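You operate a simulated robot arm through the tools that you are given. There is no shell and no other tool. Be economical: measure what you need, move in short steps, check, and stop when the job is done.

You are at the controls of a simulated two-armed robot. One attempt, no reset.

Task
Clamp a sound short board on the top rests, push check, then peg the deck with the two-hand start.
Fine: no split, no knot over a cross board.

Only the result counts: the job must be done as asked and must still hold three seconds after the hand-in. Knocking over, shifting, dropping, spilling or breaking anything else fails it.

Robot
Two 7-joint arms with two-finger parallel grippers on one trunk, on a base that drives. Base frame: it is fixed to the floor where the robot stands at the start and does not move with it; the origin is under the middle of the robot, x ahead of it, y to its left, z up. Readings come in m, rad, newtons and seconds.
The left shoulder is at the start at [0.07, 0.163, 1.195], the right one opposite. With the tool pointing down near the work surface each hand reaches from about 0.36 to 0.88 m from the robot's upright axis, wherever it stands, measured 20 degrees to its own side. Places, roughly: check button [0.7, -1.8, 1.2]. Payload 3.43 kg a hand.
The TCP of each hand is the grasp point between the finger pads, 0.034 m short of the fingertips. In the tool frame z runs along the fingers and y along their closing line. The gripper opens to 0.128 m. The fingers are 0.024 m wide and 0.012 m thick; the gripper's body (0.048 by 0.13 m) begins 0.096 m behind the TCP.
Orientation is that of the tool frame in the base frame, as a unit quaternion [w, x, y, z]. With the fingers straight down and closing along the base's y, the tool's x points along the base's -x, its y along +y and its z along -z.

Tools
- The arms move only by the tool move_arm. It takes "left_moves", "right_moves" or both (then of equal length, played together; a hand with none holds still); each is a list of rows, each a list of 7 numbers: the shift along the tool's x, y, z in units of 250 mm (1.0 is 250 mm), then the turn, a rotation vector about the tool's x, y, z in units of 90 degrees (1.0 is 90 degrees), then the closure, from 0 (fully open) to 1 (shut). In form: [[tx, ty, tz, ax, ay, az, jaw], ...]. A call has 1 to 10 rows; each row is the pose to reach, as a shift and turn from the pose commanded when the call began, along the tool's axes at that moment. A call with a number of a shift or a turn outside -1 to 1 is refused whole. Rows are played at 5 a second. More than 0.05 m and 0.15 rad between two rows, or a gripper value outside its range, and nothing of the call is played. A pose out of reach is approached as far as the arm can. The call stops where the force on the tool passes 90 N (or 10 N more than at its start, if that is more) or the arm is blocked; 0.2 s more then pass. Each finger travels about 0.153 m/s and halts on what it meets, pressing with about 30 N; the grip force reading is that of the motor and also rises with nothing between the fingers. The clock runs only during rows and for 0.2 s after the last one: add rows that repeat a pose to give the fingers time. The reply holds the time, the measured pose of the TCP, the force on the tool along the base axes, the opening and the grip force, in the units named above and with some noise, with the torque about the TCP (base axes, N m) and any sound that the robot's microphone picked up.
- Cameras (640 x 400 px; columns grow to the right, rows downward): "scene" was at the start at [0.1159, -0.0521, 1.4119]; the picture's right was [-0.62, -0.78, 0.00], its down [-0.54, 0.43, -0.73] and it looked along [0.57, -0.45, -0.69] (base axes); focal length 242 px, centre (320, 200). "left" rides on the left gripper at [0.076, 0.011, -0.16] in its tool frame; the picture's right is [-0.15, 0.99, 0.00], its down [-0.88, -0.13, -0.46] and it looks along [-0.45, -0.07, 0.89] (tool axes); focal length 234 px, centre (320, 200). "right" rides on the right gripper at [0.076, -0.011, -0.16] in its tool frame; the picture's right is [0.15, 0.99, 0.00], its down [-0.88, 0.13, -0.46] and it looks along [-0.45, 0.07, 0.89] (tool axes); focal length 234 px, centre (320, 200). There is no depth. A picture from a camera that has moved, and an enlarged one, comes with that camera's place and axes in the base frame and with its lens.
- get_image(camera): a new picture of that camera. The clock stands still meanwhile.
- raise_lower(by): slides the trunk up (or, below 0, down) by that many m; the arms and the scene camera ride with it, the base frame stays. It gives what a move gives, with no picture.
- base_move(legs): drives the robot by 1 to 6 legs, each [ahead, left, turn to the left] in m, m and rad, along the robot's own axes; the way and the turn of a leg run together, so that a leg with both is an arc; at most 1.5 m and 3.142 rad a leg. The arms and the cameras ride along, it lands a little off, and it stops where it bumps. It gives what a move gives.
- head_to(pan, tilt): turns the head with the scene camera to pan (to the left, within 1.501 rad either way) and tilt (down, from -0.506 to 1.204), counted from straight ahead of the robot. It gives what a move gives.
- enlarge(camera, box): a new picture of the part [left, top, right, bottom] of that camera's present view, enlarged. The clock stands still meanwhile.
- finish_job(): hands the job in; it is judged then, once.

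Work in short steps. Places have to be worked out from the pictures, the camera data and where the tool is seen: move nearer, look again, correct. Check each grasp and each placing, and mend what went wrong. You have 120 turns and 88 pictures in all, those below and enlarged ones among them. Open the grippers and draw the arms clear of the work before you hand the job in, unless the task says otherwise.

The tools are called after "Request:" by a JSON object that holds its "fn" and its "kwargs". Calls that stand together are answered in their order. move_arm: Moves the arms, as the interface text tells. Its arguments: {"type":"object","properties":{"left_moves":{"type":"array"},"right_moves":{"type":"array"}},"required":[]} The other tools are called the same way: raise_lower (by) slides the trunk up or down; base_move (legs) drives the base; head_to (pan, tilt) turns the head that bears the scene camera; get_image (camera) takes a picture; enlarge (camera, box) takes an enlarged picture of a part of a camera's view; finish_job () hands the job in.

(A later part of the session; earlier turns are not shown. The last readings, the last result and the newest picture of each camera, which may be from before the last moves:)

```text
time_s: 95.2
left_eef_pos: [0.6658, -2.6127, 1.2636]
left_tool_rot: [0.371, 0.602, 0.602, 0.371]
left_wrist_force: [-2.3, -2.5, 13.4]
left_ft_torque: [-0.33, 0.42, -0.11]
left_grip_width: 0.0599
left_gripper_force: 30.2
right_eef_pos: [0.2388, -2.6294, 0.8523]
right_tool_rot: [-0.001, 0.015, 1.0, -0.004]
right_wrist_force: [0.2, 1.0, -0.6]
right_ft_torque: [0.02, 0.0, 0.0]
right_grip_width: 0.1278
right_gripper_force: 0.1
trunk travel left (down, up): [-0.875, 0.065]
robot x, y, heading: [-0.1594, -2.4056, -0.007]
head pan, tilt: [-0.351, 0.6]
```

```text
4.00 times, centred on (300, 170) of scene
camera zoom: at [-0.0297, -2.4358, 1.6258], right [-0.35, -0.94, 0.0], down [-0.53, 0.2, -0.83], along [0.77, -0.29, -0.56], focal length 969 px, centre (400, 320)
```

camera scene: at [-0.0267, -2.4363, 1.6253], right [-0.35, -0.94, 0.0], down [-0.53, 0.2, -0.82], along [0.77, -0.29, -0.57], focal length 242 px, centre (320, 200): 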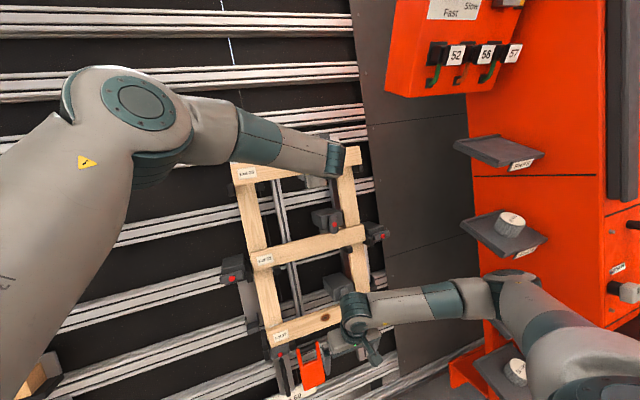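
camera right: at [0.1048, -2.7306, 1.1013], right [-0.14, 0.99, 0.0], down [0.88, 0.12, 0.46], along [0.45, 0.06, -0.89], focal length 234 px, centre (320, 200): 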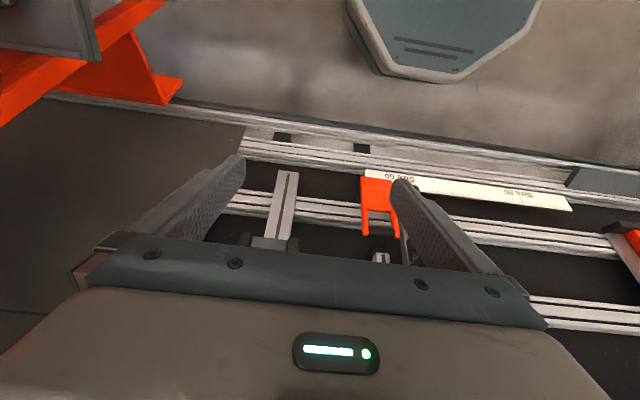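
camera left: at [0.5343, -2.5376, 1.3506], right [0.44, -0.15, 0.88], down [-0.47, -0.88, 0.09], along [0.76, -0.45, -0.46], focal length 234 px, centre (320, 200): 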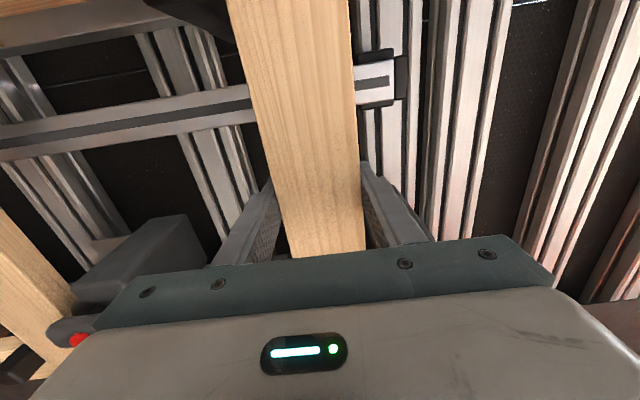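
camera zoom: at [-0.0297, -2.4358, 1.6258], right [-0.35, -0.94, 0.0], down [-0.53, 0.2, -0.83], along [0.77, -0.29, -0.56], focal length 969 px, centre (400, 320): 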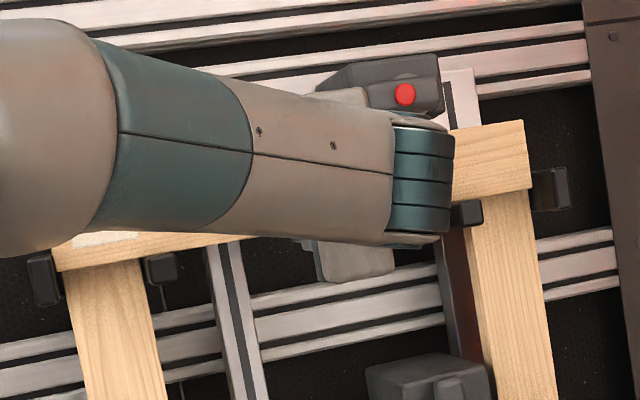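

The board bears on the rests (about 16 N) between the posts. I release and draw back along the normal, then inspect.

Request:
{"fn": "move_arm", "kwargs": {"left_moves": [[0, 0.008, 0, 0, 0, 0, 0.7], [0, 0.008, 0, 0, 0, 0, 0.45], [0, 0.008, 0, 0, 0, 0, 0.35], [0, 0.008, 0, 0, 0, 0, 0.35], [0, 0.008, -0.1, 0, 0, 0, 0.35], [0, 0.008, -0.25, 0, 0, 0, 0.35], [0, 0.008, -0.4, 0, 0, 0, 0.35], [0.2, 0.008, -0.5, 0, 0, 0, 0.35], [0.4, 0.0, -0.5, 0, 0, 0, 0.35], [0.6, -0.1, -0.5, 0, 0, 0, 0.35]]}}

Request:
{"fn": "get_image", "kwargs": {"camera": "scene"}}

Request:
{"fn": "enlarge", "kwargs": {"camera": "scene", "box": [290, 125, 390, 250]}}

```text
refused: row 8 steps farther than a row can; nothing moved
```

```text
26 pictures are left
camera scene: at [-0.0297, -2.4358, 1.6258], right [-0.35, -0.94, 0.0], down [-0.53, 0.2, -0.83], along [0.77, -0.29, -0.56], focal length 242 px, centre (320, 200)
```

scene: 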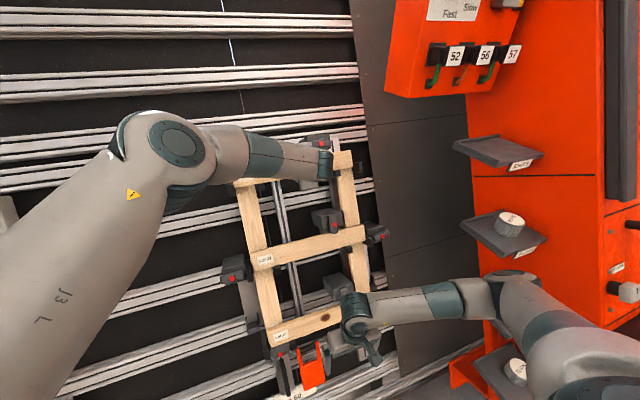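

```text
3.20 times, centred on (340, 188) of scene
camera zoom: at [-0.0297, -2.4358, 1.6258], right [-0.35, -0.94, 0.0], down [-0.53, 0.2, -0.83], along [0.77, -0.29, -0.56], focal length 775 px, centre (256, 240)
```

zoom: 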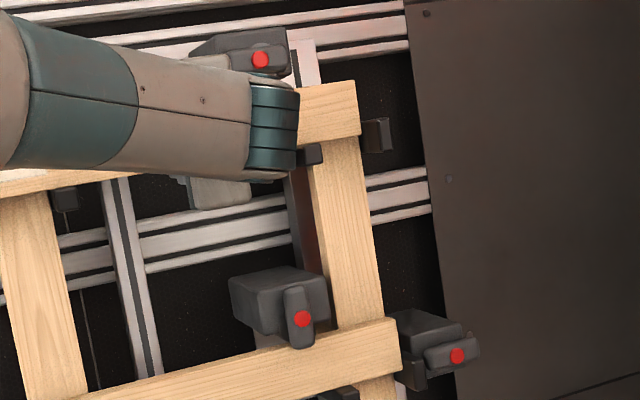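

A step was too long; I repeat with smaller steps.

Request:
{"fn": "move_arm", "kwargs": {"left_moves": [[0, 0.008, 0, 0, 0, 0, 0.7], [0, 0.008, 0, 0, 0, 0, 0.45], [0, 0.008, 0, 0, 0, 0, 0.35], [0, 0.008, 0, 0, 0, 0, 0.35], [0, 0.008, -0.1, 0, 0, 0, 0.35], [0, 0.008, -0.25, 0, 0, 0, 0.35], [0, 0.008, -0.4, 0, 0, 0, 0.35], [0.1, 0.0, -0.5, 0, 0, 0, 0.35], [0.25, 0.0, -0.5, 0, 0, 0, 0.35], [0.42, 0.0, -0.5, 0, 0, 0, 0.35]]}}

Request:
{"fn": "move_arm", "kwargs": {"left_moves": [[0.15, 0, 0, 0, 0, 0, 0.8], [0.3, 0, 0, 0, 0, 0, 1.0], [0.45, 0, 0, 0, 0, 0, 1.0], [0.45, 0, 0, 0, 0, 0, 1.0]]}}

Request:
{"fn": "enlarge", "kwargs": {"camera": "scene", "box": [220, 115, 400, 250]}}

```text
time_s: 97.4
left_eef_pos: [0.5585, -2.5072, 1.3179]
left_tool_rot: [0.371, 0.603, 0.602, 0.369]
left_wrist_force: [0.6, 0.3, 0.5]
left_ft_torque: [-0.03, 0.0, -0.04]
left_grip_width: 0.0829
left_gripper_force: 0.2
right_eef_pos: [0.2403, -2.6282, 0.8521]
right_tool_rot: [-0.002, 0.014, 1.0, -0.005]
right_wrist_force: [-0.3, 0.3, 0.6]
right_ft_torque: [-0.04, 0.0, -0.01]
right_grip_width: 0.1279
right_gripper_force: 0.0
trunk travel left (down, up): [-0.875, 0.065]
robot x, y, heading: [-0.1596, -2.4043, -0.008]
head pan, tilt: [-0.351, 0.6]
```

```text
time_s: 98.4
left_eef_pos: [0.5586, -2.3951, 1.3171]
left_tool_rot: [0.37, 0.604, 0.601, 0.37]
left_wrist_force: [0.1, 0.6, -0.5]
left_ft_torque: [0.0, 0.02, 0.01]
left_grip_width: 0.0001
left_gripper_force: 29.5
right_eef_pos: [0.2409, -2.6304, 0.8518]
right_tool_rot: [-0.002, 0.015, 1.0, -0.004]
right_wrist_force: [-0.4, 0.3, -0.1]
right_ft_torque: [0.04, -0.02, 0.0]
right_grip_width: 0.1279
right_gripper_force: 0.0
trunk travel left (down, up): [-0.875, 0.065]
robot x, y, heading: [-0.1616, -2.4031, -0.002]
head pan, tilt: [-0.351, 0.6]
```

```text
2.96 times, centred on (310, 182) of scene
camera zoom: at [-0.0272, -2.4371, 1.6254], right [-0.35, -0.94, 0.0], down [-0.53, 0.2, -0.82], along [0.77, -0.29, -0.57], focal length 718 px, centre (350, 252)
```

zoom: 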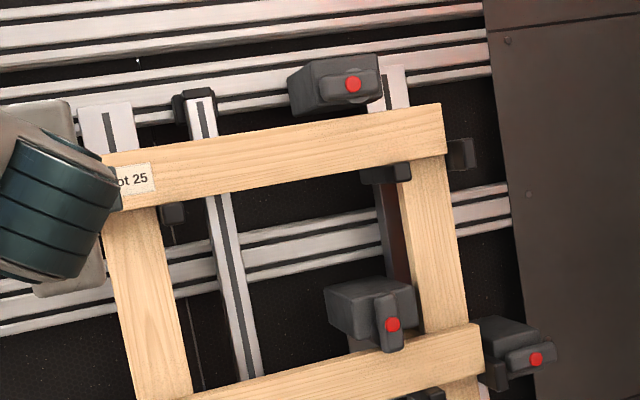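

The board sits free on the rests. I zoom on the open top clamp and the closed middle one.

Request:
{"fn": "enlarge", "kwargs": {"camera": "scene", "box": [298, 125, 348, 160]}}

Request:
{"fn": "enlarge", "kwargs": {"camera": "scene", "box": [308, 195, 368, 240]}}

```text
11.43 times, centred on (323, 142) of scene
camera zoom: at [-0.0272, -2.4371, 1.6254], right [-0.35, -0.94, 0.0], down [-0.53, 0.2, -0.82], along [0.77, -0.29, -0.57], focal length 2769 px, centre (286, 857)
```

zoom: 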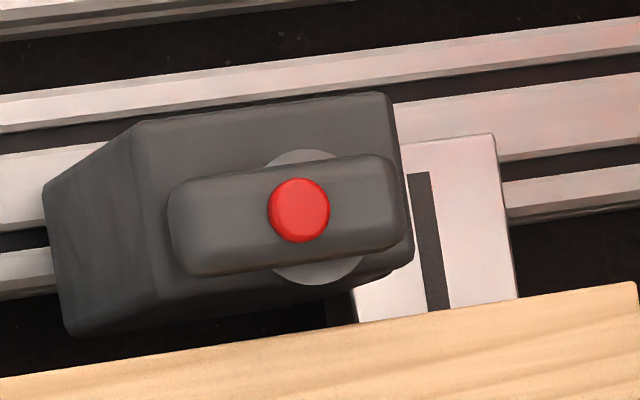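

```text
8.89 times, centred on (338, 218) of scene
camera zoom: at [-0.0272, -2.4371, 1.6254], right [-0.35, -0.94, 0.0], down [-0.53, 0.2, -0.82], along [0.77, -0.29, -0.57], focal length 2154 px, centre (160, 44)
```

zoom: 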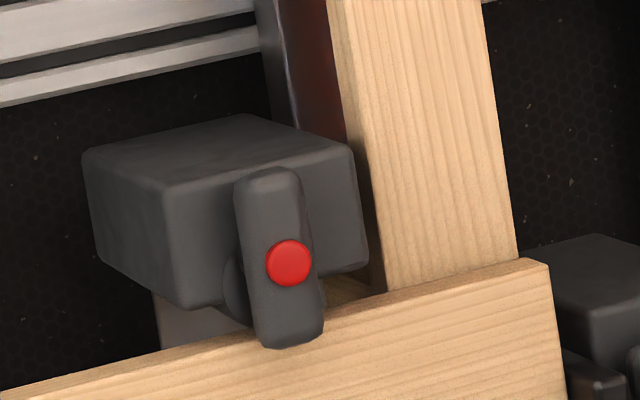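

It is a swing clamp with a bar across its face (closed = bar turned down over the board). I first try its red button: moving the closed left fingers in front of it.

Request:
{"fn": "move_arm", "kwargs": {"left_moves": [[-0.1, 0.03, -0.1, 0, 0, 0, 1.0], [-0.25, 0.06, -0.15, 0, 0, 0, 1.0], [-0.43, 0.1, -0.15, 0, 0, 0, 1.0], [-0.61, 0.14, -0.15, 0, 0, 0, 1.0], [-0.8, 0.2, -0.12, 0, 0, 0, 1.0], [-0.98, 0.26, -0.1, 0, 0, 0, 1.0]]}}

Request:
{"fn": "move_arm", "kwargs": {"left_moves": [[-0.12, 0, 0.03, 0, 0, 0, 1.0], [-0.24, 0, 0.056, 0, 0, 0, 1.0], [-0.24, 0, 0.056, 0, 0, 0, 1.0]]}}

Request:
{"fn": "get_image", "kwargs": {"camera": "left"}}

Request:
{"fn": "enlarge", "kwargs": {"camera": "scene", "box": [260, 100, 400, 190]}}

```text
refused: row 5 steps farther than a row can; nothing moved
```

```text
time_s: 99.2
left_eef_pos: [0.5699, -2.4541, 1.3098]
left_tool_rot: [0.37, 0.603, 0.602, 0.37]
left_wrist_force: [0.4, -0.4, -0.7]
left_ft_torque: [0.02, 0.02, -0.01]
left_grip_width: 0.0
left_gripper_force: 29.9
right_eef_pos: [0.2403, -2.6274, 0.8531]
right_tool_rot: [-0.002, 0.015, 1.0, -0.005]
right_wrist_force: [1.1, 0.4, -0.5]
right_ft_torque: [0.0, 0.02, 0.01]
right_grip_width: 0.1281
right_gripper_force: 0.1
trunk travel left (down, up): [-0.875, 0.065]
robot x, y, heading: [-0.161, -2.4062, -0.009]
head pan, tilt: [-0.351, 0.6]
```

```text
21 pictures are left
camera left: at [0.4333, -2.3792, 1.3914], right [0.45, -0.15, 0.88], down [-0.47, -0.88, 0.09], along [0.76, -0.45, -0.46], focal length 234 px, centre (320, 200)
```

left: 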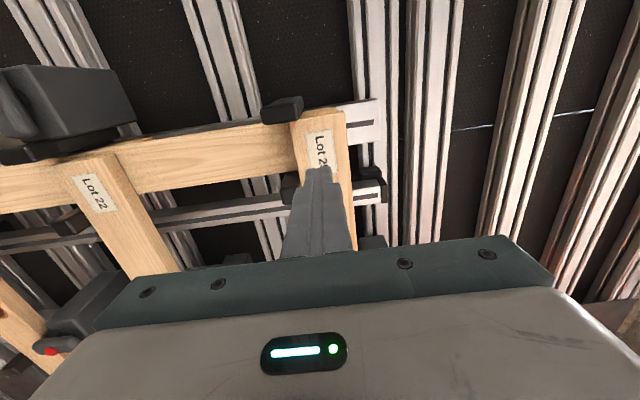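

```text
4.44 times, centred on (330, 145) of scene
camera zoom: at [-0.0277, -2.4342, 1.6255], right [-0.35, -0.94, 0.0], down [-0.53, 0.2, -0.83], along [0.77, -0.29, -0.56], focal length 1077 px, centre (276, 444)
```

zoom: 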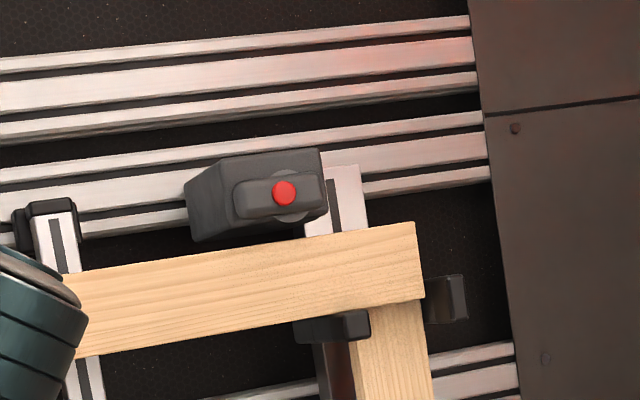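

Now a smoother path to in front of the red button.

Request:
{"fn": "move_arm", "kwargs": {"left_moves": [[-0.05, 0.04, -0.12, 0, 0, 0, 1.0], [-0.2, 0.08, -0.16, 0, 0, 0, 1.0], [-0.36, 0.12, -0.16, 0, 0, 0, 1.0], [-0.52, 0.16, -0.16, 0, 0, 0, 1.0], [-0.68, 0.2, -0.14, 0, 0, 0, 1.0], [-0.84, 0.24, -0.12, 0, 0, 0, 1.0], [-0.984, 0.264, -0.099, 0, 0, 0, 1.0], [-0.984, 0.264, -0.099, 0, 0, 0, 1.0]]}}

Request:
{"fn": "get_image", "kwargs": {"camera": "left"}}

```text
time_s: 101.0
left_eef_pos: [0.5684, -2.683, 1.3791]
left_tool_rot: [0.372, 0.602, 0.602, 0.37]
left_wrist_force: [0.0, -0.4, -0.2]
left_ft_torque: [0.03, -0.01, 0.01]
left_grip_width: 0.0
left_gripper_force: 30.3
left hand out of reach, approached as far as the arm can: row 7, 8
right_eef_pos: [0.2403, -2.6282, 0.8517]
right_tool_rot: [-0.001, 0.015, 1.0, -0.004]
right_wrist_force: [-0.2, 0.1, 0.7]
right_ft_torque: [0.01, -0.01, -0.02]
right_grip_width: 0.128
right_gripper_force: 0.0
trunk travel left (down, up): [-0.875, 0.065]
robot x, y, heading: [-0.1599, -2.4062, -0.005]
head pan, tilt: [-0.351, 0.6]
```

```text
19 pictures are left
camera left: at [0.4315, -2.6073, 1.4588], right [0.44, -0.15, 0.88], down [-0.47, -0.88, 0.09], along [0.76, -0.45, -0.46], focal length 234 px, centre (320, 200)
```

left: 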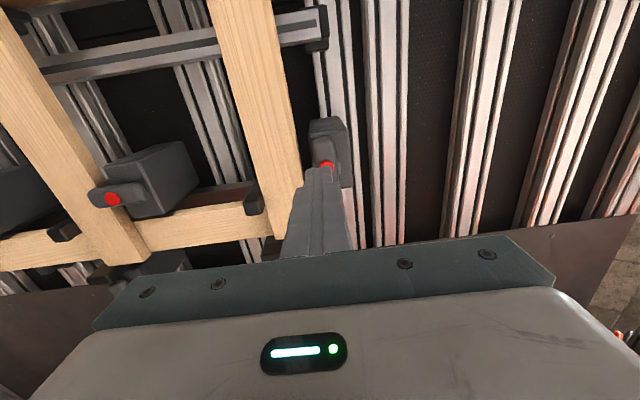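

At the edge of reach; the button lies 2 cm further right of the tip. I yaw the tool 20° to the right, which brings the wrist back into range.

Request:
{"fn": "move_arm", "kwargs": {"left_moves": [[0, 0, -0.02, 0, -0.06, 0, 1.0], [0, 0, -0.02, 0, -0.12, 0, 1.0], [0, 0, -0.02, 0, -0.17, 0, 1.0], [0, 0, -0.02, 0, -0.222, 0, 1.0], [0, 0, -0.02, 0, -0.222, 0, 1.0]]}}

Request:
{"fn": "get_image", "kwargs": {"camera": "left"}}

```text
time_s: 102.2
left_eef_pos: [0.563, -2.6842, 1.3796]
left_tool_rot: [0.47, 0.657, 0.528, 0.26]
left_wrist_force: [-0.5, 0.0, -1.0]
left_ft_torque: [-0.02, 0.02, 0.01]
left_grip_width: 0.0
left_gripper_force: 30.0
right_eef_pos: [0.2394, -2.6293, 0.8522]
right_tool_rot: [-0.002, 0.014, 1.0, -0.004]
right_wrist_force: [0.4, -0.6, -1.1]
right_ft_torque: [-0.07, 0.0, 0.03]
right_grip_width: 0.128
right_gripper_force: 0.0
trunk travel left (down, up): [-0.875, 0.065]
robot x, y, heading: [-0.1609, -2.4022, -0.008]
head pan, tilt: [-0.351, 0.6]
```

```text
18 pictures are left
camera left: at [0.4593, -2.5584, 1.4452], right [0.4, -0.14, 0.91], down [-0.71, -0.67, 0.21], along [0.58, -0.73, -0.37], focal length 234 px, centre (320, 200)
```

left: 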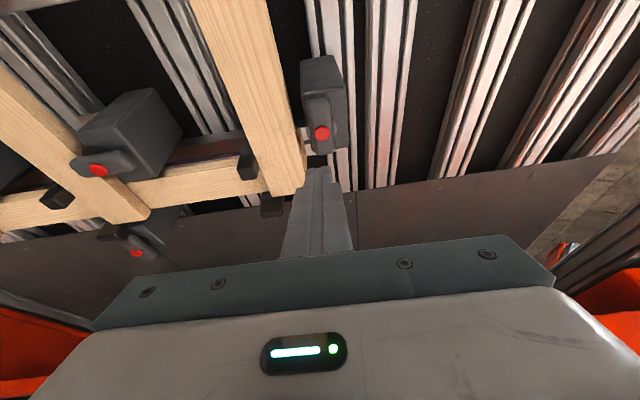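

Cross-bearing from the two wrist views: button at (.660, −2.695, 1.337). I move onto it and press a few mm.

Request:
{"fn": "move_arm", "kwargs": {"left_moves": [[0.035, 0.008, 0.092, 0, 0, 0, 1.0], [0.07, 0.015, 0.184, 0, 0, 0, 1.0], [0.095, 0.021, 0.25, 0, 0, 0, 1.0], [0.105, 0.023, 0.276, 0, 0, 0, 1.0], [0.111, 0.024, 0.292, 0, 0, 0, 1.0], [0.117, 0.025, 0.308, 0, 0, 0, 1.0], [0.117, 0.025, 0.308, 0, 0, 0, 1.0]]}}

```text
time_s: 103.8
left_eef_pos: [0.635, -2.6823, 1.3506]
left_tool_rot: [0.47, 0.658, 0.528, 0.26]
left_wrist_force: [-14.4, 2.6, 2.6]
left_ft_torque: [0.05, 0.15, 0.14]
left_grip_width: 0.0
left_gripper_force: 30.2
right_eef_pos: [0.2396, -2.6292, 0.853]
right_tool_rot: [0.0, 0.015, 1.0, -0.004]
right_wrist_force: [-1.0, -0.9, -0.6]
right_ft_torque: [-0.02, 0.0, -0.01]
right_grip_width: 0.1279
right_gripper_force: 0.1
trunk travel left (down, up): [-0.875, 0.065]
robot x, y, heading: [-0.1603, -2.4019, -0.007]
head pan, tilt: [-0.351, 0.6]
```

Contact at 14 N. I push a little further.

Request:
{"fn": "move_arm", "kwargs": {"left_moves": [[0.006, 0, 0.016, 0, 0, 0, 1.0], [0.012, 0, 0.032, 0, 0, 0, 1.0], [0.018, 0, 0.048, 0, 0, 0, 1.0], [0.018, 0, 0.048, 0, 0, 0, 1.0]]}}

Request:
{"fn": "enlarge", "kwargs": {"camera": "scene", "box": [260, 100, 400, 190]}}

```text
time_s: 104.8
left_eef_pos: [0.6353, -2.6836, 1.3496]
left_tool_rot: [0.473, 0.658, 0.525, 0.261]
left_wrist_force: [-56.5, 10.7, 7.2]
left_ft_torque: [0.42, 0.73, 0.14]
left_grip_width: 0.0001
left_gripper_force: 30.1
right_eef_pos: [0.2313, -2.6277, 0.8562]
right_tool_rot: [0.003, 0.015, 1.0, -0.006]
right_wrist_force: [0.5, -0.8, 0.1]
right_ft_torque: [0.02, -0.03, 0.01]
right_grip_width: 0.1281
right_gripper_force: 0.0
trunk travel left (down, up): [-0.875, 0.065]
robot x, y, heading: [-0.1629, -2.4048, -0.007]
head pan, tilt: [-0.351, 0.6]
```

```text
4.44 times, centred on (330, 145) of scene
camera zoom: at [-0.0439, -2.4327, 1.6269], right [-0.35, -0.94, 0.0], down [-0.52, 0.2, -0.83], along [0.78, -0.29, -0.56], focal length 1077 px, centre (276, 444)
```

zoom: 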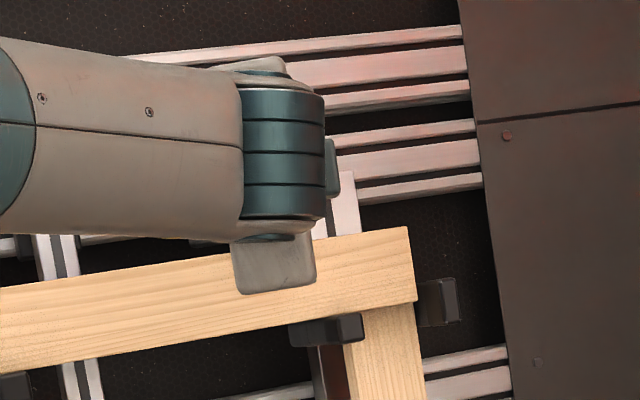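

57 N does nothing, so the red spot is just the bar's hub: the bar must be turned. I back off, open, and go forward again so the fingers straddle the horizontal bar.

Request:
{"fn": "move_arm", "kwargs": {"left_moves": [[-0.02, 0, -0.08, 0, 0, 0, 1.0], [-0.06, 0, -0.17, 0, 0, 0, 0.8], [-0.1, 0, -0.263, 0, 0, 0, 0.5], [-0.1, 0, -0.263, 0, 0, 0, 0.5], [-0.06, 0, -0.17, 0, 0, 0, 0.5], [-0.03, 0, -0.08, 0, 0, 0, 0.5], [-0.018, 0, -0.045, 0, 0, 0, 0.5], [-0.01, 0, -0.025, 0, 0, 0, 0.5], [-0.01, 0, -0.025, 0, 0, 0, 0.5]]}}

Request:
{"fn": "get_image", "kwargs": {"camera": "left"}}

```text
time_s: 106.8
left_eef_pos: [0.6452, -2.6825, 1.3455]
left_tool_rot: [0.468, 0.658, 0.529, 0.26]
left_wrist_force: [0.7, 1.1, -0.5]
left_ft_torque: [0.01, 0.04, 0.02]
left_grip_width: 0.064
left_gripper_force: 0.0
right_eef_pos: [0.2405, -2.6296, 0.8527]
right_tool_rot: [-0.002, 0.015, 1.0, -0.005]
right_wrist_force: [-0.4, -0.4, -0.3]
right_ft_torque: [0.0, 0.01, 0.0]
right_grip_width: 0.1281
right_gripper_force: 0.0
trunk travel left (down, up): [-0.875, 0.065]
robot x, y, heading: [-0.1594, -2.4063, -0.009]
head pan, tilt: [-0.351, 0.6]
```

```text
16 pictures are left
camera left: at [0.5411, -2.5578, 1.411], right [0.4, -0.14, 0.91], down [-0.71, -0.67, 0.21], along [0.58, -0.73, -0.37], focal length 234 px, centre (320, 200)
```

left: 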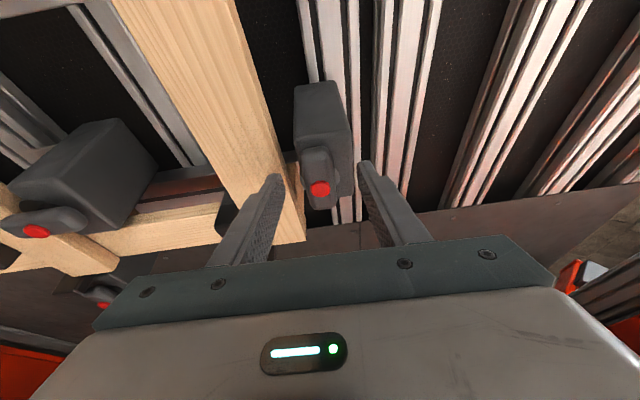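

The fingers straddle the bar well. I go 7 mm deeper and close on it.

Request:
{"fn": "move_arm", "kwargs": {"left_moves": [[0.005, 0, 0.013, 0, 0, 0, 0.5], [0.01, 0, 0.026, 0, 0, 0, 0.5], [0.01, 0, 0.026, 0, 0, 0, 0.75], [0.01, 0, 0.026, 0, 0, 0, 0.95], [0.01, 0, 0.026, 0, 0, 0, 0.95]]}}

```text
time_s: 108.0
left_eef_pos: [0.6505, -2.6836, 1.3409]
left_tool_rot: [0.469, 0.658, 0.529, 0.259]
left_wrist_force: [-4.0, 1.4, -4.7]
left_ft_torque: [0.29, 1.12, 0.49]
left_grip_width: 0.0282
left_gripper_force: 45.6
right_eef_pos: [0.2414, -2.63, 0.8513]
right_tool_rot: [-0.002, 0.015, 1.0, -0.005]
right_wrist_force: [0.2, 0.1, 0.3]
right_ft_torque: [-0.01, 0.01, 0.02]
right_grip_width: 0.128
right_gripper_force: 0.1
trunk travel left (down, up): [-0.875, 0.065]
robot x, y, heading: [-0.1615, -2.4026, -0.001]
head pan, tilt: [-0.351, 0.6]
```

Bar gripped (28 mm). I turn it counter-clockwise (left end down) about the hub by 24° as a test.

Request:
{"fn": "move_arm", "kwargs": {"left_moves": [[-0.0004, -0.0065, 0.0002, -0.031, 0, -0.0844, 0.95], [-0.0017, -0.0128, 0.0006, -0.0619, 0.001, -0.1688, 0.95], [-0.0038, -0.0189, 0.0014, -0.0929, 0.001, -0.2533, 0.95], [-0.0038, -0.0189, 0.0014, -0.0929, 0.001, -0.2533, 0.95]]}}

Request:
{"fn": "get_image", "kwargs": {"camera": "left"}}

```text
time_s: 109.0
left_eef_pos: [0.6493, -2.6844, 1.3385]
left_tool_rot: [0.557, 0.505, 0.628, 0.2]
left_wrist_force: [-2.5, 2.0, -3.0]
left_ft_torque: [2.93, 0.28, -1.16]
left_grip_width: 0.0424
left_gripper_force: 45.0
right_eef_pos: [0.2411, -2.6291, 0.8521]
right_tool_rot: [-0.001, 0.015, 1.0, -0.004]
right_wrist_force: [0.1, 0.4, 0.5]
right_ft_torque: [0.02, -0.03, -0.03]
right_grip_width: 0.128
right_gripper_force: 0.0
trunk travel left (down, up): [-0.875, 0.065]
robot x, y, heading: [-0.1603, -2.4037, -0.01]
head pan, tilt: [-0.351, 0.6]
```

```text
15 pictures are left
camera left: at [0.5211, -2.5656, 1.3566], right [0.39, 0.28, 0.88], down [-0.58, -0.67, 0.47], along [0.72, -0.69, -0.1], focal length 234 px, centre (320, 200)
```

left: 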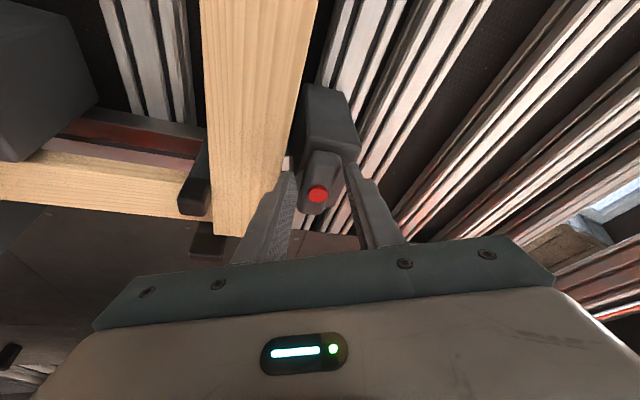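

The bar did not follow counter-clockwise (fingers forced apart, 3 N·m). I go back and try clockwise.

Request:
{"fn": "move_arm", "kwargs": {"left_moves": [[-0.0024, 0.0057, 0.001, 0.031, 0, 0.0844, 0.95], [-0.0048, 0.0113, 0.002, 0.0619, -0.001, 0.1688, 0.95], [-0.0072, 0.017, 0.003, 0.0929, -0.001, 0.2533, 0.95], [-0.0097, 0.0227, 0.003, 0.1238, -0.002, 0.3377, 0.95], [-0.012, 0.028, 0.004, 0.1548, -0.002, 0.4221, 0.95], [-0.0145, 0.034, 0.005, 0.1858, -0.003, 0.5065, 0.95], [-0.0145, 0.034, 0.005, 0.1858, -0.003, 0.5065, 0.95]]}}

Request:
{"fn": "get_image", "kwargs": {"camera": "left"}}

```text
time_s: 110.4
left_eef_pos: [0.6436, -2.6167, 1.3408]
left_tool_rot: [0.397, 0.741, 0.445, 0.308]
left_wrist_force: [0.6, 1.0, 0.4]
left_ft_torque: [-0.01, 0.0, -0.11]
left_grip_width: 0.0067
left_gripper_force: 0.0
left hand out of reach, approached as far as the arm can: row 4, 5, 6
right_eef_pos: [0.242, -2.6277, 0.8524]
right_tool_rot: [-0.001, 0.015, 1.0, -0.007]
right_wrist_force: [0.6, 0.7, 0.7]
right_ft_torque: [-0.03, -0.01, 0.01]
right_grip_width: 0.1284
right_gripper_force: 0.1
trunk travel left (down, up): [-0.875, 0.065]
robot x, y, heading: [-0.1597, -2.4047, -0.012]
head pan, tilt: [-0.351, 0.6]
stopped in row 6 (left hand): the force on the tool passed its limit (the readings are from after the stop); the commanded pose is now the measured one
```

```text
14 pictures are left
camera left: at [0.5522, -2.502, 1.4351], right [0.35, -0.42, 0.84], down [-0.79, -0.62, 0.02], along [0.51, -0.67, -0.54], focal length 234 px, centre (320, 200)
```

left: 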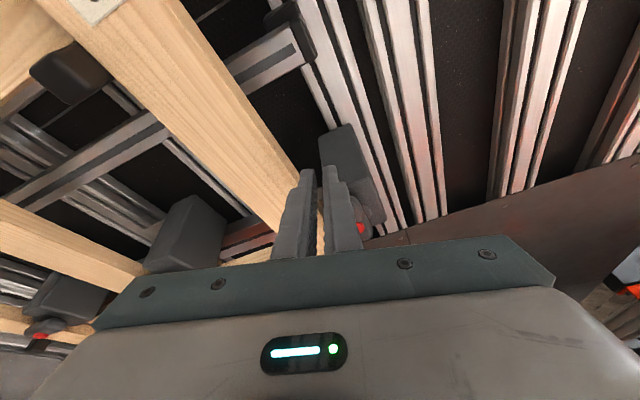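

The arm ran out of wrist range and slipped off to the left. I draw back and look at the clamp and board.

Request:
{"fn": "move_arm", "kwargs": {"left_moves": [[0, 0, -0.1, 0, 0, 0, 0.95], [0, 0, -0.25, 0, 0, 0, 0.95], [0.1, 0, -0.4, 0, 0, 0, 0.95], [0.25, 0, -0.45, 0, 0, 0, 0.95], [0.42, 0, -0.45, 0, 0, 0, 0.95], [0.6, 0, -0.45, 0, 0, 0, 0.95]]}}

Request:
{"fn": "enlarge", "kwargs": {"camera": "scene", "box": [220, 105, 400, 220]}}

```text
time_s: 111.8
left_eef_pos: [0.6152, -2.4536, 1.4115]
left_tool_rot: [0.396, 0.743, 0.442, 0.309]
left_wrist_force: [0.1, 0.0, -0.3]
left_ft_torque: [-0.04, 0.02, -0.06]
left_grip_width: 0.0066
left_gripper_force: 0.0
right_eef_pos: [0.2422, -2.6304, 0.8522]
right_tool_rot: [-0.001, 0.015, 1.0, -0.005]
right_wrist_force: [-0.6, 0.2, 0.0]
right_ft_torque: [0.02, 0.02, 0.03]
right_grip_width: 0.1279
right_gripper_force: 0.1
trunk travel left (down, up): [-0.875, 0.065]
robot x, y, heading: [-0.161, -2.4049, -0.015]
head pan, tilt: [-0.351, 0.6]
```

```text
3.48 times, centred on (310, 162) of scene
camera zoom: at [-0.0266, -2.4354, 1.6255], right [-0.35, -0.94, 0.0], down [-0.53, 0.2, -0.83], along [0.77, -0.29, -0.56], focal length 843 px, centre (355, 330)
```

zoom: 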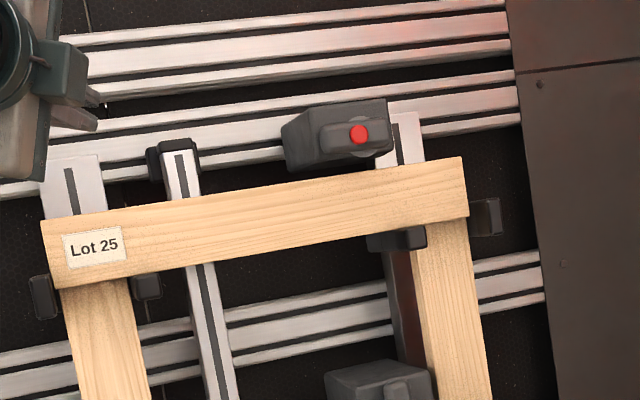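

The wrist views show the bar's long arm points left when open and up when closed, so it closes clockwise: its left end must be pushed up. I bring the closed left fingers in front of and below that left end.

Request:
{"fn": "move_arm", "kwargs": {"left_moves": [[-0.136, -0.012, 0.03, -0.0083, -0.0018, -0.0308, 1.0], [-0.272, -0.025, 0.07, -0.0166, -0.0037, -0.0616, 1.0], [-0.408, -0.037, 0.12, -0.0249, -0.0055, -0.0924, 1.0], [-0.544, -0.05, 0.165, -0.0331, -0.0073, -0.1231, 1.0], [-0.68, -0.062, 0.21, -0.0414, -0.0092, -0.1539, 1.0], [-0.815, -0.074, 0.261, -0.0497, -0.011, -0.1847, 1.0], [-0.815, -0.074, 0.261, -0.0497, -0.011, -0.1847, 1.0]]}}

Request:
{"fn": "get_image", "kwargs": {"camera": "left"}}

```text
time_s: 113.4
left_eef_pos: [0.5758, -2.6544, 1.3399]
left_tool_rot: [0.468, 0.657, 0.531, 0.26]
left_wrist_force: [-0.4, 0.0, 0.3]
left_ft_torque: [0.01, -0.01, -0.03]
left_grip_width: 0.0
left_gripper_force: 30.1
right_eef_pos: [0.2407, -2.6314, 0.8522]
right_tool_rot: [-0.001, 0.016, 1.0, -0.005]
right_wrist_force: [-0.3, -0.3, 0.4]
right_ft_torque: [0.0, 0.02, 0.03]
right_grip_width: 0.128
right_gripper_force: 0.0
trunk travel left (down, up): [-0.875, 0.065]
robot x, y, heading: [-0.1578, -2.405, -0.009]
head pan, tilt: [-0.351, 0.6]
```

```text
12 pictures are left
camera left: at [0.4711, -2.529, 1.4052], right [0.4, -0.14, 0.9], down [-0.71, -0.67, 0.21], along [0.58, -0.73, -0.37], focal length 234 px, centre (320, 200)
```

left: 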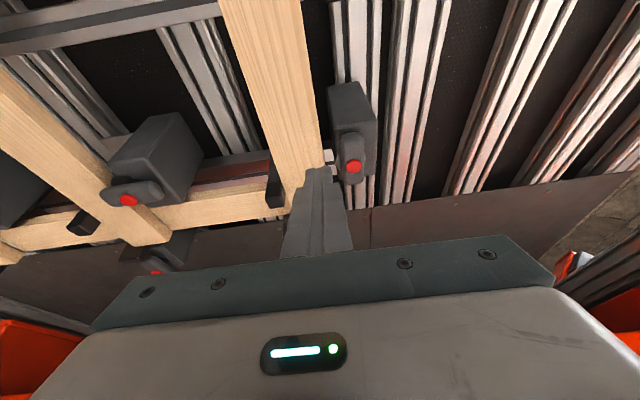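

The view confirms it. I advance 6 cm to just below the bar's left end.

Request:
{"fn": "move_arm", "kwargs": {"left_moves": [[0.03, 0, 0.08, 0, 0, 0, 1.0], [0.06, 0, 0.16, 0, 0, 0, 1.0], [0.083, 0, 0.225, 0, 0, 0, 1.0], [0.083, 0, 0.225, 0, 0, 0, 1.0]]}}

Request:
{"fn": "get_image", "kwargs": {"camera": "left"}}

```text
time_s: 114.4
left_eef_pos: [0.6281, -2.655, 1.3126]
left_tool_rot: [0.468, 0.659, 0.529, 0.26]
left_wrist_force: [0.0, 0.3, 0.2]
left_ft_torque: [-0.04, 0.01, 0.0]
left_grip_width: 0.0001
left_gripper_force: 30.2
right_eef_pos: [0.2419, -2.6312, 0.8525]
right_tool_rot: [-0.002, 0.015, 1.0, -0.004]
right_wrist_force: [0.3, 0.0, -0.9]
right_ft_torque: [0.02, 0.02, 0.03]
right_grip_width: 0.1281
right_gripper_force: 0.1
trunk travel left (down, up): [-0.875, 0.065]
robot x, y, heading: [-0.1607, -2.4051, -0.01]
head pan, tilt: [-0.351, 0.6]
```

```text
11 pictures are left
camera left: at [0.5241, -2.5301, 1.3783], right [0.4, -0.14, 0.9], down [-0.71, -0.67, 0.21], along [0.58, -0.73, -0.37], focal length 234 px, centre (320, 200)
```

left: 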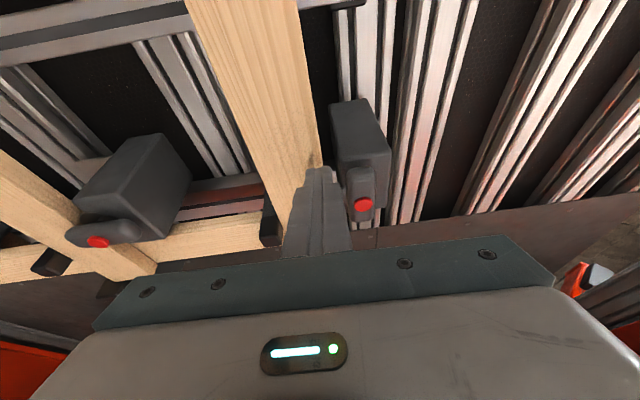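

No contact, overlap about right. Now I push the left end up and around.

Request:
{"fn": "move_arm", "kwargs": {"left_moves": [[0, 0.032, 0, 0, 0, 0, 1.0], [0.015, 0.056, -0.005, 0, 0, 0, 1.0], [0.026, 0.08, -0.01, 0, 0, 0, 1.0], [0.033, 0.115, -0.012, 0, 0, 0, 1.0], [0.0375, 0.148, -0.0137, 0, 0, 0, 1.0], [0.03, 0.18, -0.01, 0, 0, 0, 1.0], [0.019, 0.212, -0.007, 0, 0, 0, 1.0]]}}

Request:
{"fn": "get_image", "kwargs": {"camera": "left"}}

```text
time_s: 116.0
left_eef_pos: [0.6525, -2.6492, 1.3605]
left_tool_rot: [0.468, 0.658, 0.53, 0.261]
left_wrist_force: [-0.3, -0.4, -0.1]
left_ft_torque: [0.04, 0.01, 0.0]
left_grip_width: 0.0
left_gripper_force: 29.9
right_eef_pos: [0.2425, -2.6326, 0.8512]
right_tool_rot: [-0.002, 0.016, 1.0, -0.005]
right_wrist_force: [0.7, -0.8, 0.1]
right_ft_torque: [-0.05, 0.01, 0.0]
right_grip_width: 0.1281
right_gripper_force: 0.1
trunk travel left (down, up): [-0.875, 0.065]
robot x, y, heading: [-0.1633, -2.408, -0.009]
head pan, tilt: [-0.351, 0.6]
```

```text
10 pictures are left
camera left: at [0.5482, -2.5247, 1.426], right [0.4, -0.14, 0.9], down [-0.71, -0.67, 0.21], along [0.58, -0.73, -0.37], focal length 234 px, centre (320, 200)
```

left: 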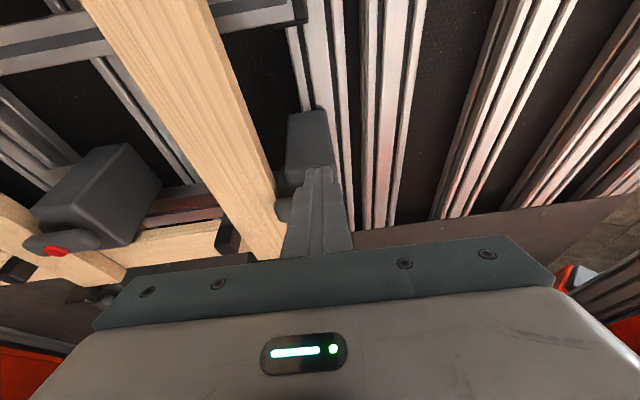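

The bar's end now shows below the body — it turns freely this way. I finish the swing to 90°+.

Request:
{"fn": "move_arm", "kwargs": {"left_moves": [[-0.017, 0.022, 0.006, 0, 0, 0, 1.0], [-0.034, 0.044, 0.0125, 0, 0, 0, 1.0], [-0.0565, 0.06, 0.021, 0, 0, 0, 1.0], [-0.075, 0.06, 0.027, 0, 0, 0, 1.0], [-0.075, 0.06, 0.027, 0, 0, 0, 1.0]]}}

```text
time_s: 117.2
left_eef_pos: [0.6604, -2.6642, 1.3739]
left_tool_rot: [0.468, 0.656, 0.531, 0.261]
left_wrist_force: [-3.2, 13.1, -4.9]
left_ft_torque: [0.27, 0.07, 0.25]
left_grip_width: 0.0
left_gripper_force: 30.1
right_eef_pos: [0.2407, -2.6296, 0.8522]
right_tool_rot: [-0.001, 0.016, 1.0, -0.005]
right_wrist_force: [0.4, 0.5, 1.1]
right_ft_torque: [-0.02, 0.03, -0.02]
right_grip_width: 0.1279
right_gripper_force: 0.1
trunk travel left (down, up): [-0.875, 0.065]
robot x, y, heading: [-0.157, -2.408, -0.012]
head pan, tilt: [-0.351, 0.6]
```

It now resists (13 N sideways), at its stop presumably. A slight extra push, then retreat and look.

Request:
{"fn": "move_arm", "kwargs": {"left_moves": [[-0.02, 0, 0.007, 0, 0, 0, 1.0], [-0.03, 0, 0.01, 0, 0, 0, 1.0], [0.03, 0, -0.02, 0, 0, 0, 1.0], [0.03, 0, -0.15, 0, 0, 0, 1.0], [0.05, 0, -0.3, 0, 0, 0, 1.0], [0.2, 0, -0.4, 0, 0, 0, 1.0], [0.37, 0, -0.4, 0, 0, 0, 1.0], [0.54, 0, -0.4, 0, 0, 0, 1.0], [0.71, 0, -0.4, 0, 0, 0, 1.0], [0.88, 0, -0.4, 0, 0, 0, 1.0]]}}

Request:
{"fn": "enlarge", "kwargs": {"camera": "scene", "box": [220, 115, 400, 240]}}

```text
time_s: 119.4
left_eef_pos: [0.6429, -2.4262, 1.3826]
left_tool_rot: [0.469, 0.658, 0.53, 0.259]
left_wrist_force: [0.0, 0.2, 0.2]
left_ft_torque: [-0.02, -0.03, -0.05]
left_grip_width: 0.0001
left_gripper_force: 29.8
right_eef_pos: [0.2416, -2.6306, 0.8523]
right_tool_rot: [-0.001, 0.015, 1.0, -0.006]
right_wrist_force: [-0.6, -0.2, -0.1]
right_ft_torque: [-0.03, -0.01, 0.02]
right_grip_width: 0.1282
right_gripper_force: 0.0
trunk travel left (down, up): [-0.875, 0.065]
robot x, y, heading: [-0.159, -2.4043, -0.012]
head pan, tilt: [-0.351, 0.6]
```

```text
3.20 times, centred on (310, 178) of scene
camera zoom: at [-0.0256, -2.4345, 1.6254], right [-0.35, -0.94, 0.0], down [-0.53, 0.2, -0.83], along [0.77, -0.29, -0.56], focal length 775 px, centre (352, 272)
```

zoom: 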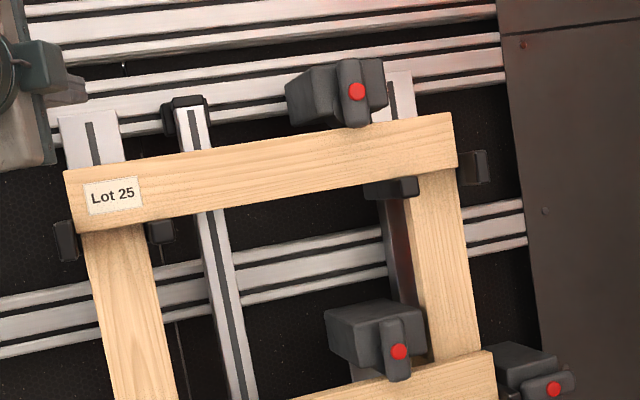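

The top clamp bar is now vertical like the others: the board is clamped. Next, the check button, which two views put at (.717, −1.799, 1.232). I back off, move left and come forward again.

Request:
{"fn": "base_move", "kwargs": {"legs": [[-0.1, 0, 0], [0, 0.63, 0], [0.1, 0, 0]]}}

Request:
{"fn": "get_image", "kwargs": {"camera": "left"}}

```text
time_s: 124.4
left_eef_pos: [0.6463, -1.7968, 1.3862]
left_tool_rot: [0.469, 0.658, 0.529, 0.26]
left_wrist_force: [-0.6, -0.1, 1.0]
left_ft_torque: [-0.04, 0.0, 0.03]
left_grip_width: 0.0
left_gripper_force: 30.3
right_eef_pos: [0.2446, -2.0005, 0.8522]
right_tool_rot: [-0.001, 0.017, 1.0, -0.005]
right_wrist_force: [0.0, 0.0, -0.3]
right_ft_torque: [0.0, -0.04, 0.01]
right_grip_width: 0.1281
right_gripper_force: 0.0
trunk travel left (down, up): [-0.875, 0.065]
robot x, y, heading: [-0.1527, -1.7732, -0.011]
head pan, tilt: [-0.351, 0.6]
```

```text
8 pictures are left
camera left: at [0.5411, -1.6729, 1.4502], right [0.4, -0.14, 0.91], down [-0.71, -0.67, 0.21], along [0.58, -0.73, -0.37], focal length 234 px, centre (320, 200)
```

left: 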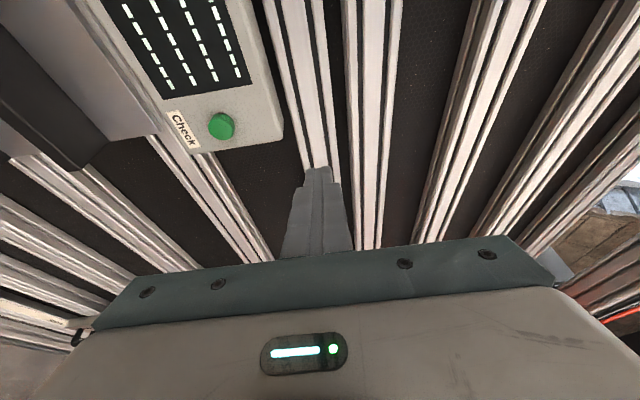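

A third bearing agrees: button at (.714, −1.797, 1.233). I move in front of it, then press.

Request:
{"fn": "move_arm", "kwargs": {"left_moves": [[0.03, -0.14, 0.02, 0, 0, 0, 1.0], [0.06, -0.28, 0.08, 0, 0, 0, 1.0], [0.108, -0.424, 0.161, 0, 0, 0, 1.0], [0.145, -0.425, 0.26, 0, 0, 0, 1.0], [0.17, -0.425, 0.33, 0, 0, 0, 1.0], [0.177, -0.425, 0.349, 0, 0, 0, 1.0], [0.182, -0.425, 0.362, 0, 0, 0, 1.0], [0.187, -0.425, 0.375, 0, 0, 0, 1.0], [0.187, -0.425, 0.375, 0, 0, 0, 1.0]]}}

```text
time_s: 126.4
left_eef_pos: [0.6836, -1.7869, 1.2452]
left_tool_rot: [0.47, 0.659, 0.527, 0.259]
left_wrist_force: [-37.0, 4.1, 1.4]
left_ft_torque: [0.06, 0.62, 0.13]
left_grip_width: 0.0
left_gripper_force: 29.7
right_eef_pos: [0.2404, -1.9999, 0.854]
right_tool_rot: [0.001, 0.016, 1.0, -0.004]
right_wrist_force: [-0.1, -0.2, -0.5]
right_ft_torque: [-0.02, 0.02, -0.01]
right_grip_width: 0.128
right_gripper_force: 0.0
trunk travel left (down, up): [-0.875, 0.065]
robot x, y, heading: [-0.1559, -1.7734, -0.009]
head pan, tilt: [-0.351, 0.6]
```

Pressed with 37 N. I back off 6 cm and read the display.

Request:
{"fn": "move_arm", "kwargs": {"left_moves": [[-0.03, 0, -0.08, 0, 0, 0, 1.0], [-0.08, 0.08, -0.2, 0, 0, 0, 1.0], [-0.11, 0.2, -0.3, 0, 0, 0, 1.0], [-0.11, 0.34, -0.3, 0, 0, 0, 1.0]]}}

Request:
{"fn": "enlarge", "kwargs": {"camera": "left", "box": [50, 0, 310, 180]}}

```text
time_s: 127.4
left_eef_pos: [0.6623, -1.7878, 1.3515]
left_tool_rot: [0.467, 0.659, 0.529, 0.259]
left_wrist_force: [0.3, -0.2, -0.3]
left_ft_torque: [-0.01, 0.02, -0.04]
left_grip_width: 0.0
left_gripper_force: 30.5
right_eef_pos: [0.2475, -2.0016, 0.8517]
right_tool_rot: [-0.003, 0.016, 1.0, -0.004]
right_wrist_force: [0.5, -1.1, 0.1]
right_ft_torque: [0.0, 0.0, -0.02]
right_grip_width: 0.1278
right_gripper_force: 0.1
trunk travel left (down, up): [-0.875, 0.065]
robot x, y, heading: [-0.1575, -1.7744, -0.009]
head pan, tilt: [-0.351, 0.6]
```

```text
2.22 times, centred on (180, 90) of left
camera zoom: at [0.5579, -1.6619, 1.4177], right [0.41, -0.14, 0.9], down [-0.71, -0.67, 0.21], along [0.58, -0.73, -0.37], focal length 520 px, centre (631, 444)
```

zoom: 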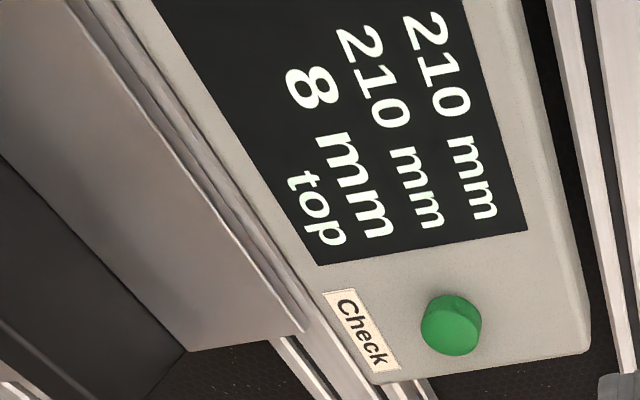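

Check reads gaps 210/210 (good) but "Ends 8 mm, off: top": the top board sits 8 mm too far left (as my release position also implies: centre −2.612 vs −2.620). I return to nudge its left end 8 mm to the right, against the right post.

Request:
{"fn": "move_arm", "kwargs": {"left_moves": [[-0.05, 0, -0.14, 0, 0, 0, 1.0], [-0.1, 0, -0.28, 0, 0, 0, 1.0]]}}

Request:
{"fn": "base_move", "kwargs": {"legs": [[-0.1, 0, 0], [0, -0.585, 0], [0.1, 0, 0]]}}

```text
time_s: 128.0
left_eef_pos: [0.5921, -1.7866, 1.3899]
left_tool_rot: [0.469, 0.657, 0.53, 0.26]
left_wrist_force: [-0.3, 0.1, -0.1]
left_ft_torque: [-0.02, 0.02, 0.01]
left_grip_width: 0.0
left_gripper_force: 30.0
right_eef_pos: [0.2451, -2.0011, 0.8518]
right_tool_rot: [-0.001, 0.017, 1.0, -0.004]
right_wrist_force: [-0.9, -0.3, 0.4]
right_ft_torque: [0.01, -0.04, -0.01]
right_grip_width: 0.1279
right_gripper_force: 0.1
trunk travel left (down, up): [-0.875, 0.065]
robot x, y, heading: [-0.1543, -1.7717, -0.011]
head pan, tilt: [-0.351, 0.6]
```

```text
time_s: 132.8
left_eef_pos: [0.586, -2.3717, 1.3896]
left_tool_rot: [0.468, 0.658, 0.529, 0.26]
left_wrist_force: [0.2, -0.2, -0.4]
left_ft_torque: [0.01, -0.02, 0.01]
left_grip_width: 0.0
left_gripper_force: 30.6
right_eef_pos: [0.24, -2.5873, 0.8525]
right_tool_rot: [0.0, 0.015, 1.0, -0.004]
right_wrist_force: [-0.2, -0.4, 0.1]
right_ft_torque: [-0.04, -0.02, -0.02]
right_grip_width: 0.128
right_gripper_force: 0.1
trunk travel left (down, up): [-0.875, 0.065]
robot x, y, heading: [-0.1584, -2.3631, -0.012]
head pan, tilt: [-0.351, 0.6]
```

I move to the left of the board's end at half board depth, then look once before pushing.

Request:
{"fn": "move_arm", "kwargs": {"left_moves": [[0, -0.13, 0.03, 0, 0, 0, 1.0], [-0.005, -0.257, 0.068, 0, 0, 0, 1.0], [0.03, -0.258, 0.17, 0, 0, 0, 1.0], [0.07, -0.259, 0.27, 0, 0, 0, 1.0], [0.105, -0.259, 0.368, 0, 0, 0, 1.0], [0.105, -0.259, 0.368, 0, 0, 0, 1.0]]}}

Request:
{"fn": "get_image", "kwargs": {"camera": "left"}}

```text
time_s: 134.2
left_eef_pos: [0.6448, -2.3789, 1.2853]
left_tool_rot: [0.468, 0.658, 0.529, 0.261]
left_wrist_force: [-1.1, 1.1, 0.3]
left_ft_torque: [0.02, -0.02, -0.01]
left_grip_width: 0.0
left_gripper_force: 29.7
right_eef_pos: [0.2413, -2.5867, 0.8518]
right_tool_rot: [-0.002, 0.016, 1.0, -0.005]
right_wrist_force: [0.5, 0.7, 0.2]
right_ft_torque: [-0.01, -0.01, 0.0]
right_grip_width: 0.1282
right_gripper_force: 0.0
trunk travel left (down, up): [-0.875, 0.065]
robot x, y, heading: [-0.1606, -2.3642, -0.005]
head pan, tilt: [-0.351, 0.6]
```

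```text
6 pictures are left
camera left: at [0.5402, -2.2536, 1.3521], right [0.4, -0.14, 0.9], down [-0.71, -0.67, 0.21], along [0.58, -0.73, -0.37], focal length 234 px, centre (320, 200)
```

left: 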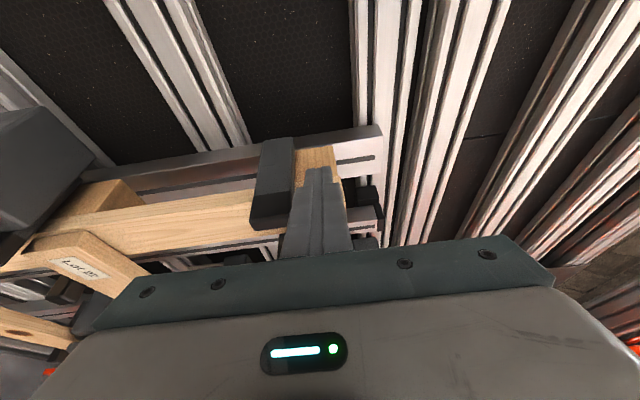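

The finger stands just left of the board end, above the post. I push right in small steps, first 12 mm.

Request:
{"fn": "move_arm", "kwargs": {"left_moves": [[-0.015, 0, 0.0055, 0, 0, 0, 1.0], [-0.03, 0, 0.011, 0, 0, 0, 1.0], [-0.045, 0, 0.0165, 0, 0, 0, 1.0], [-0.045, 0, 0.0165, 0, 0, 0, 1.0]]}}

```text
time_s: 135.2
left_eef_pos: [0.6437, -2.3904, 1.2877]
left_tool_rot: [0.469, 0.657, 0.53, 0.261]
left_wrist_force: [-0.5, 1.4, 1.0]
left_ft_torque: [-0.01, 0.02, 0.0]
left_grip_width: 0.0001
left_gripper_force: 30.1
right_eef_pos: [0.2418, -2.5872, 0.8517]
right_tool_rot: [-0.002, 0.016, 1.0, -0.005]
right_wrist_force: [-0.1, -0.2, -0.5]
right_ft_torque: [-0.02, 0.01, -0.01]
right_grip_width: 0.128
right_gripper_force: 0.2
trunk travel left (down, up): [-0.875, 0.065]
robot x, y, heading: [-0.1599, -2.3616, -0.008]
head pan, tilt: [-0.351, 0.6]
```

Request:
{"fn": "move_arm", "kwargs": {"left_moves": [[-0.008, 0, 0.003, 0, 0, 0, 1.0], [-0.015, 0, 0.0055, 0, 0, 0, 1.0], [-0.023, 0, 0.008, 0, 0, 0, 1.0], [-0.023, 0, 0.008, 0, 0, 0, 1.0]]}}

```text
time_s: 136.2
left_eef_pos: [0.6431, -2.396, 1.2868]
left_tool_rot: [0.469, 0.658, 0.529, 0.259]
left_wrist_force: [-0.2, 1.6, 0.0]
left_ft_torque: [-0.01, -0.03, 0.07]
left_grip_width: 0.0
left_gripper_force: 29.6
right_eef_pos: [0.2403, -2.587, 0.8524]
right_tool_rot: [-0.002, 0.015, 1.0, -0.004]
right_wrist_force: [0.9, -0.7, -0.1]
right_ft_torque: [0.02, 0.02, 0.0]
right_grip_width: 0.128
right_gripper_force: 0.0
trunk travel left (down, up): [-0.875, 0.065]
robot x, y, heading: [-0.1592, -2.3604, -0.012]
head pan, tilt: [-0.351, 0.6]
```

No force yet; I check with one zoomed picture covering both ends.

Request:
{"fn": "enlarge", "kwargs": {"camera": "scene", "box": [210, 110, 410, 260]}}

```text
2.67 times, centred on (310, 185) of scene
camera zoom: at [-0.0262, -2.3928, 1.6254], right [-0.35, -0.94, 0.0], down [-0.53, 0.2, -0.83], along [0.77, -0.29, -0.56], focal length 646 px, centre (347, 240)
```

zoom: 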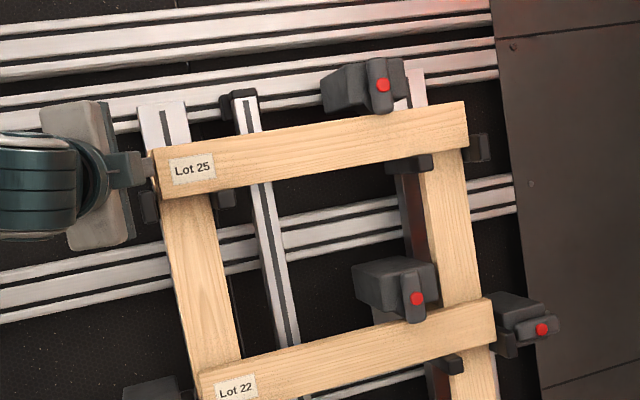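

Top board's right end still seems a few mm left of the middle board's; friction is small. I continue in 1 mm steps watching for the right post.

Request:
{"fn": "move_arm", "kwargs": {"left_moves": [[-0.004, 0, 0.0014, 0, 0, 0, 1.0], [-0.008, 0, 0.003, 0, 0, 0, 1.0], [-0.008, 0, 0.003, 0, 0, 0, 1.0]]}}

```text
time_s: 137.0
left_eef_pos: [0.6434, -2.3966, 1.2868]
left_tool_rot: [0.468, 0.658, 0.53, 0.26]
left_wrist_force: [-0.6, 4.8, 0.9]
left_ft_torque: [0.04, 0.01, 0.11]
left_grip_width: 0.0
left_gripper_force: 29.8
right_eef_pos: [0.2416, -2.5867, 0.8518]
right_tool_rot: [-0.002, 0.015, 1.0, -0.004]
right_wrist_force: [0.4, -0.4, -0.2]
right_ft_torque: [0.0, -0.01, 0.0]
right_grip_width: 0.1283
right_gripper_force: 0.1
trunk travel left (down, up): [-0.875, 0.065]
robot x, y, heading: [-0.1626, -2.3594, -0.006]
head pan, tilt: [-0.351, 0.6]
```

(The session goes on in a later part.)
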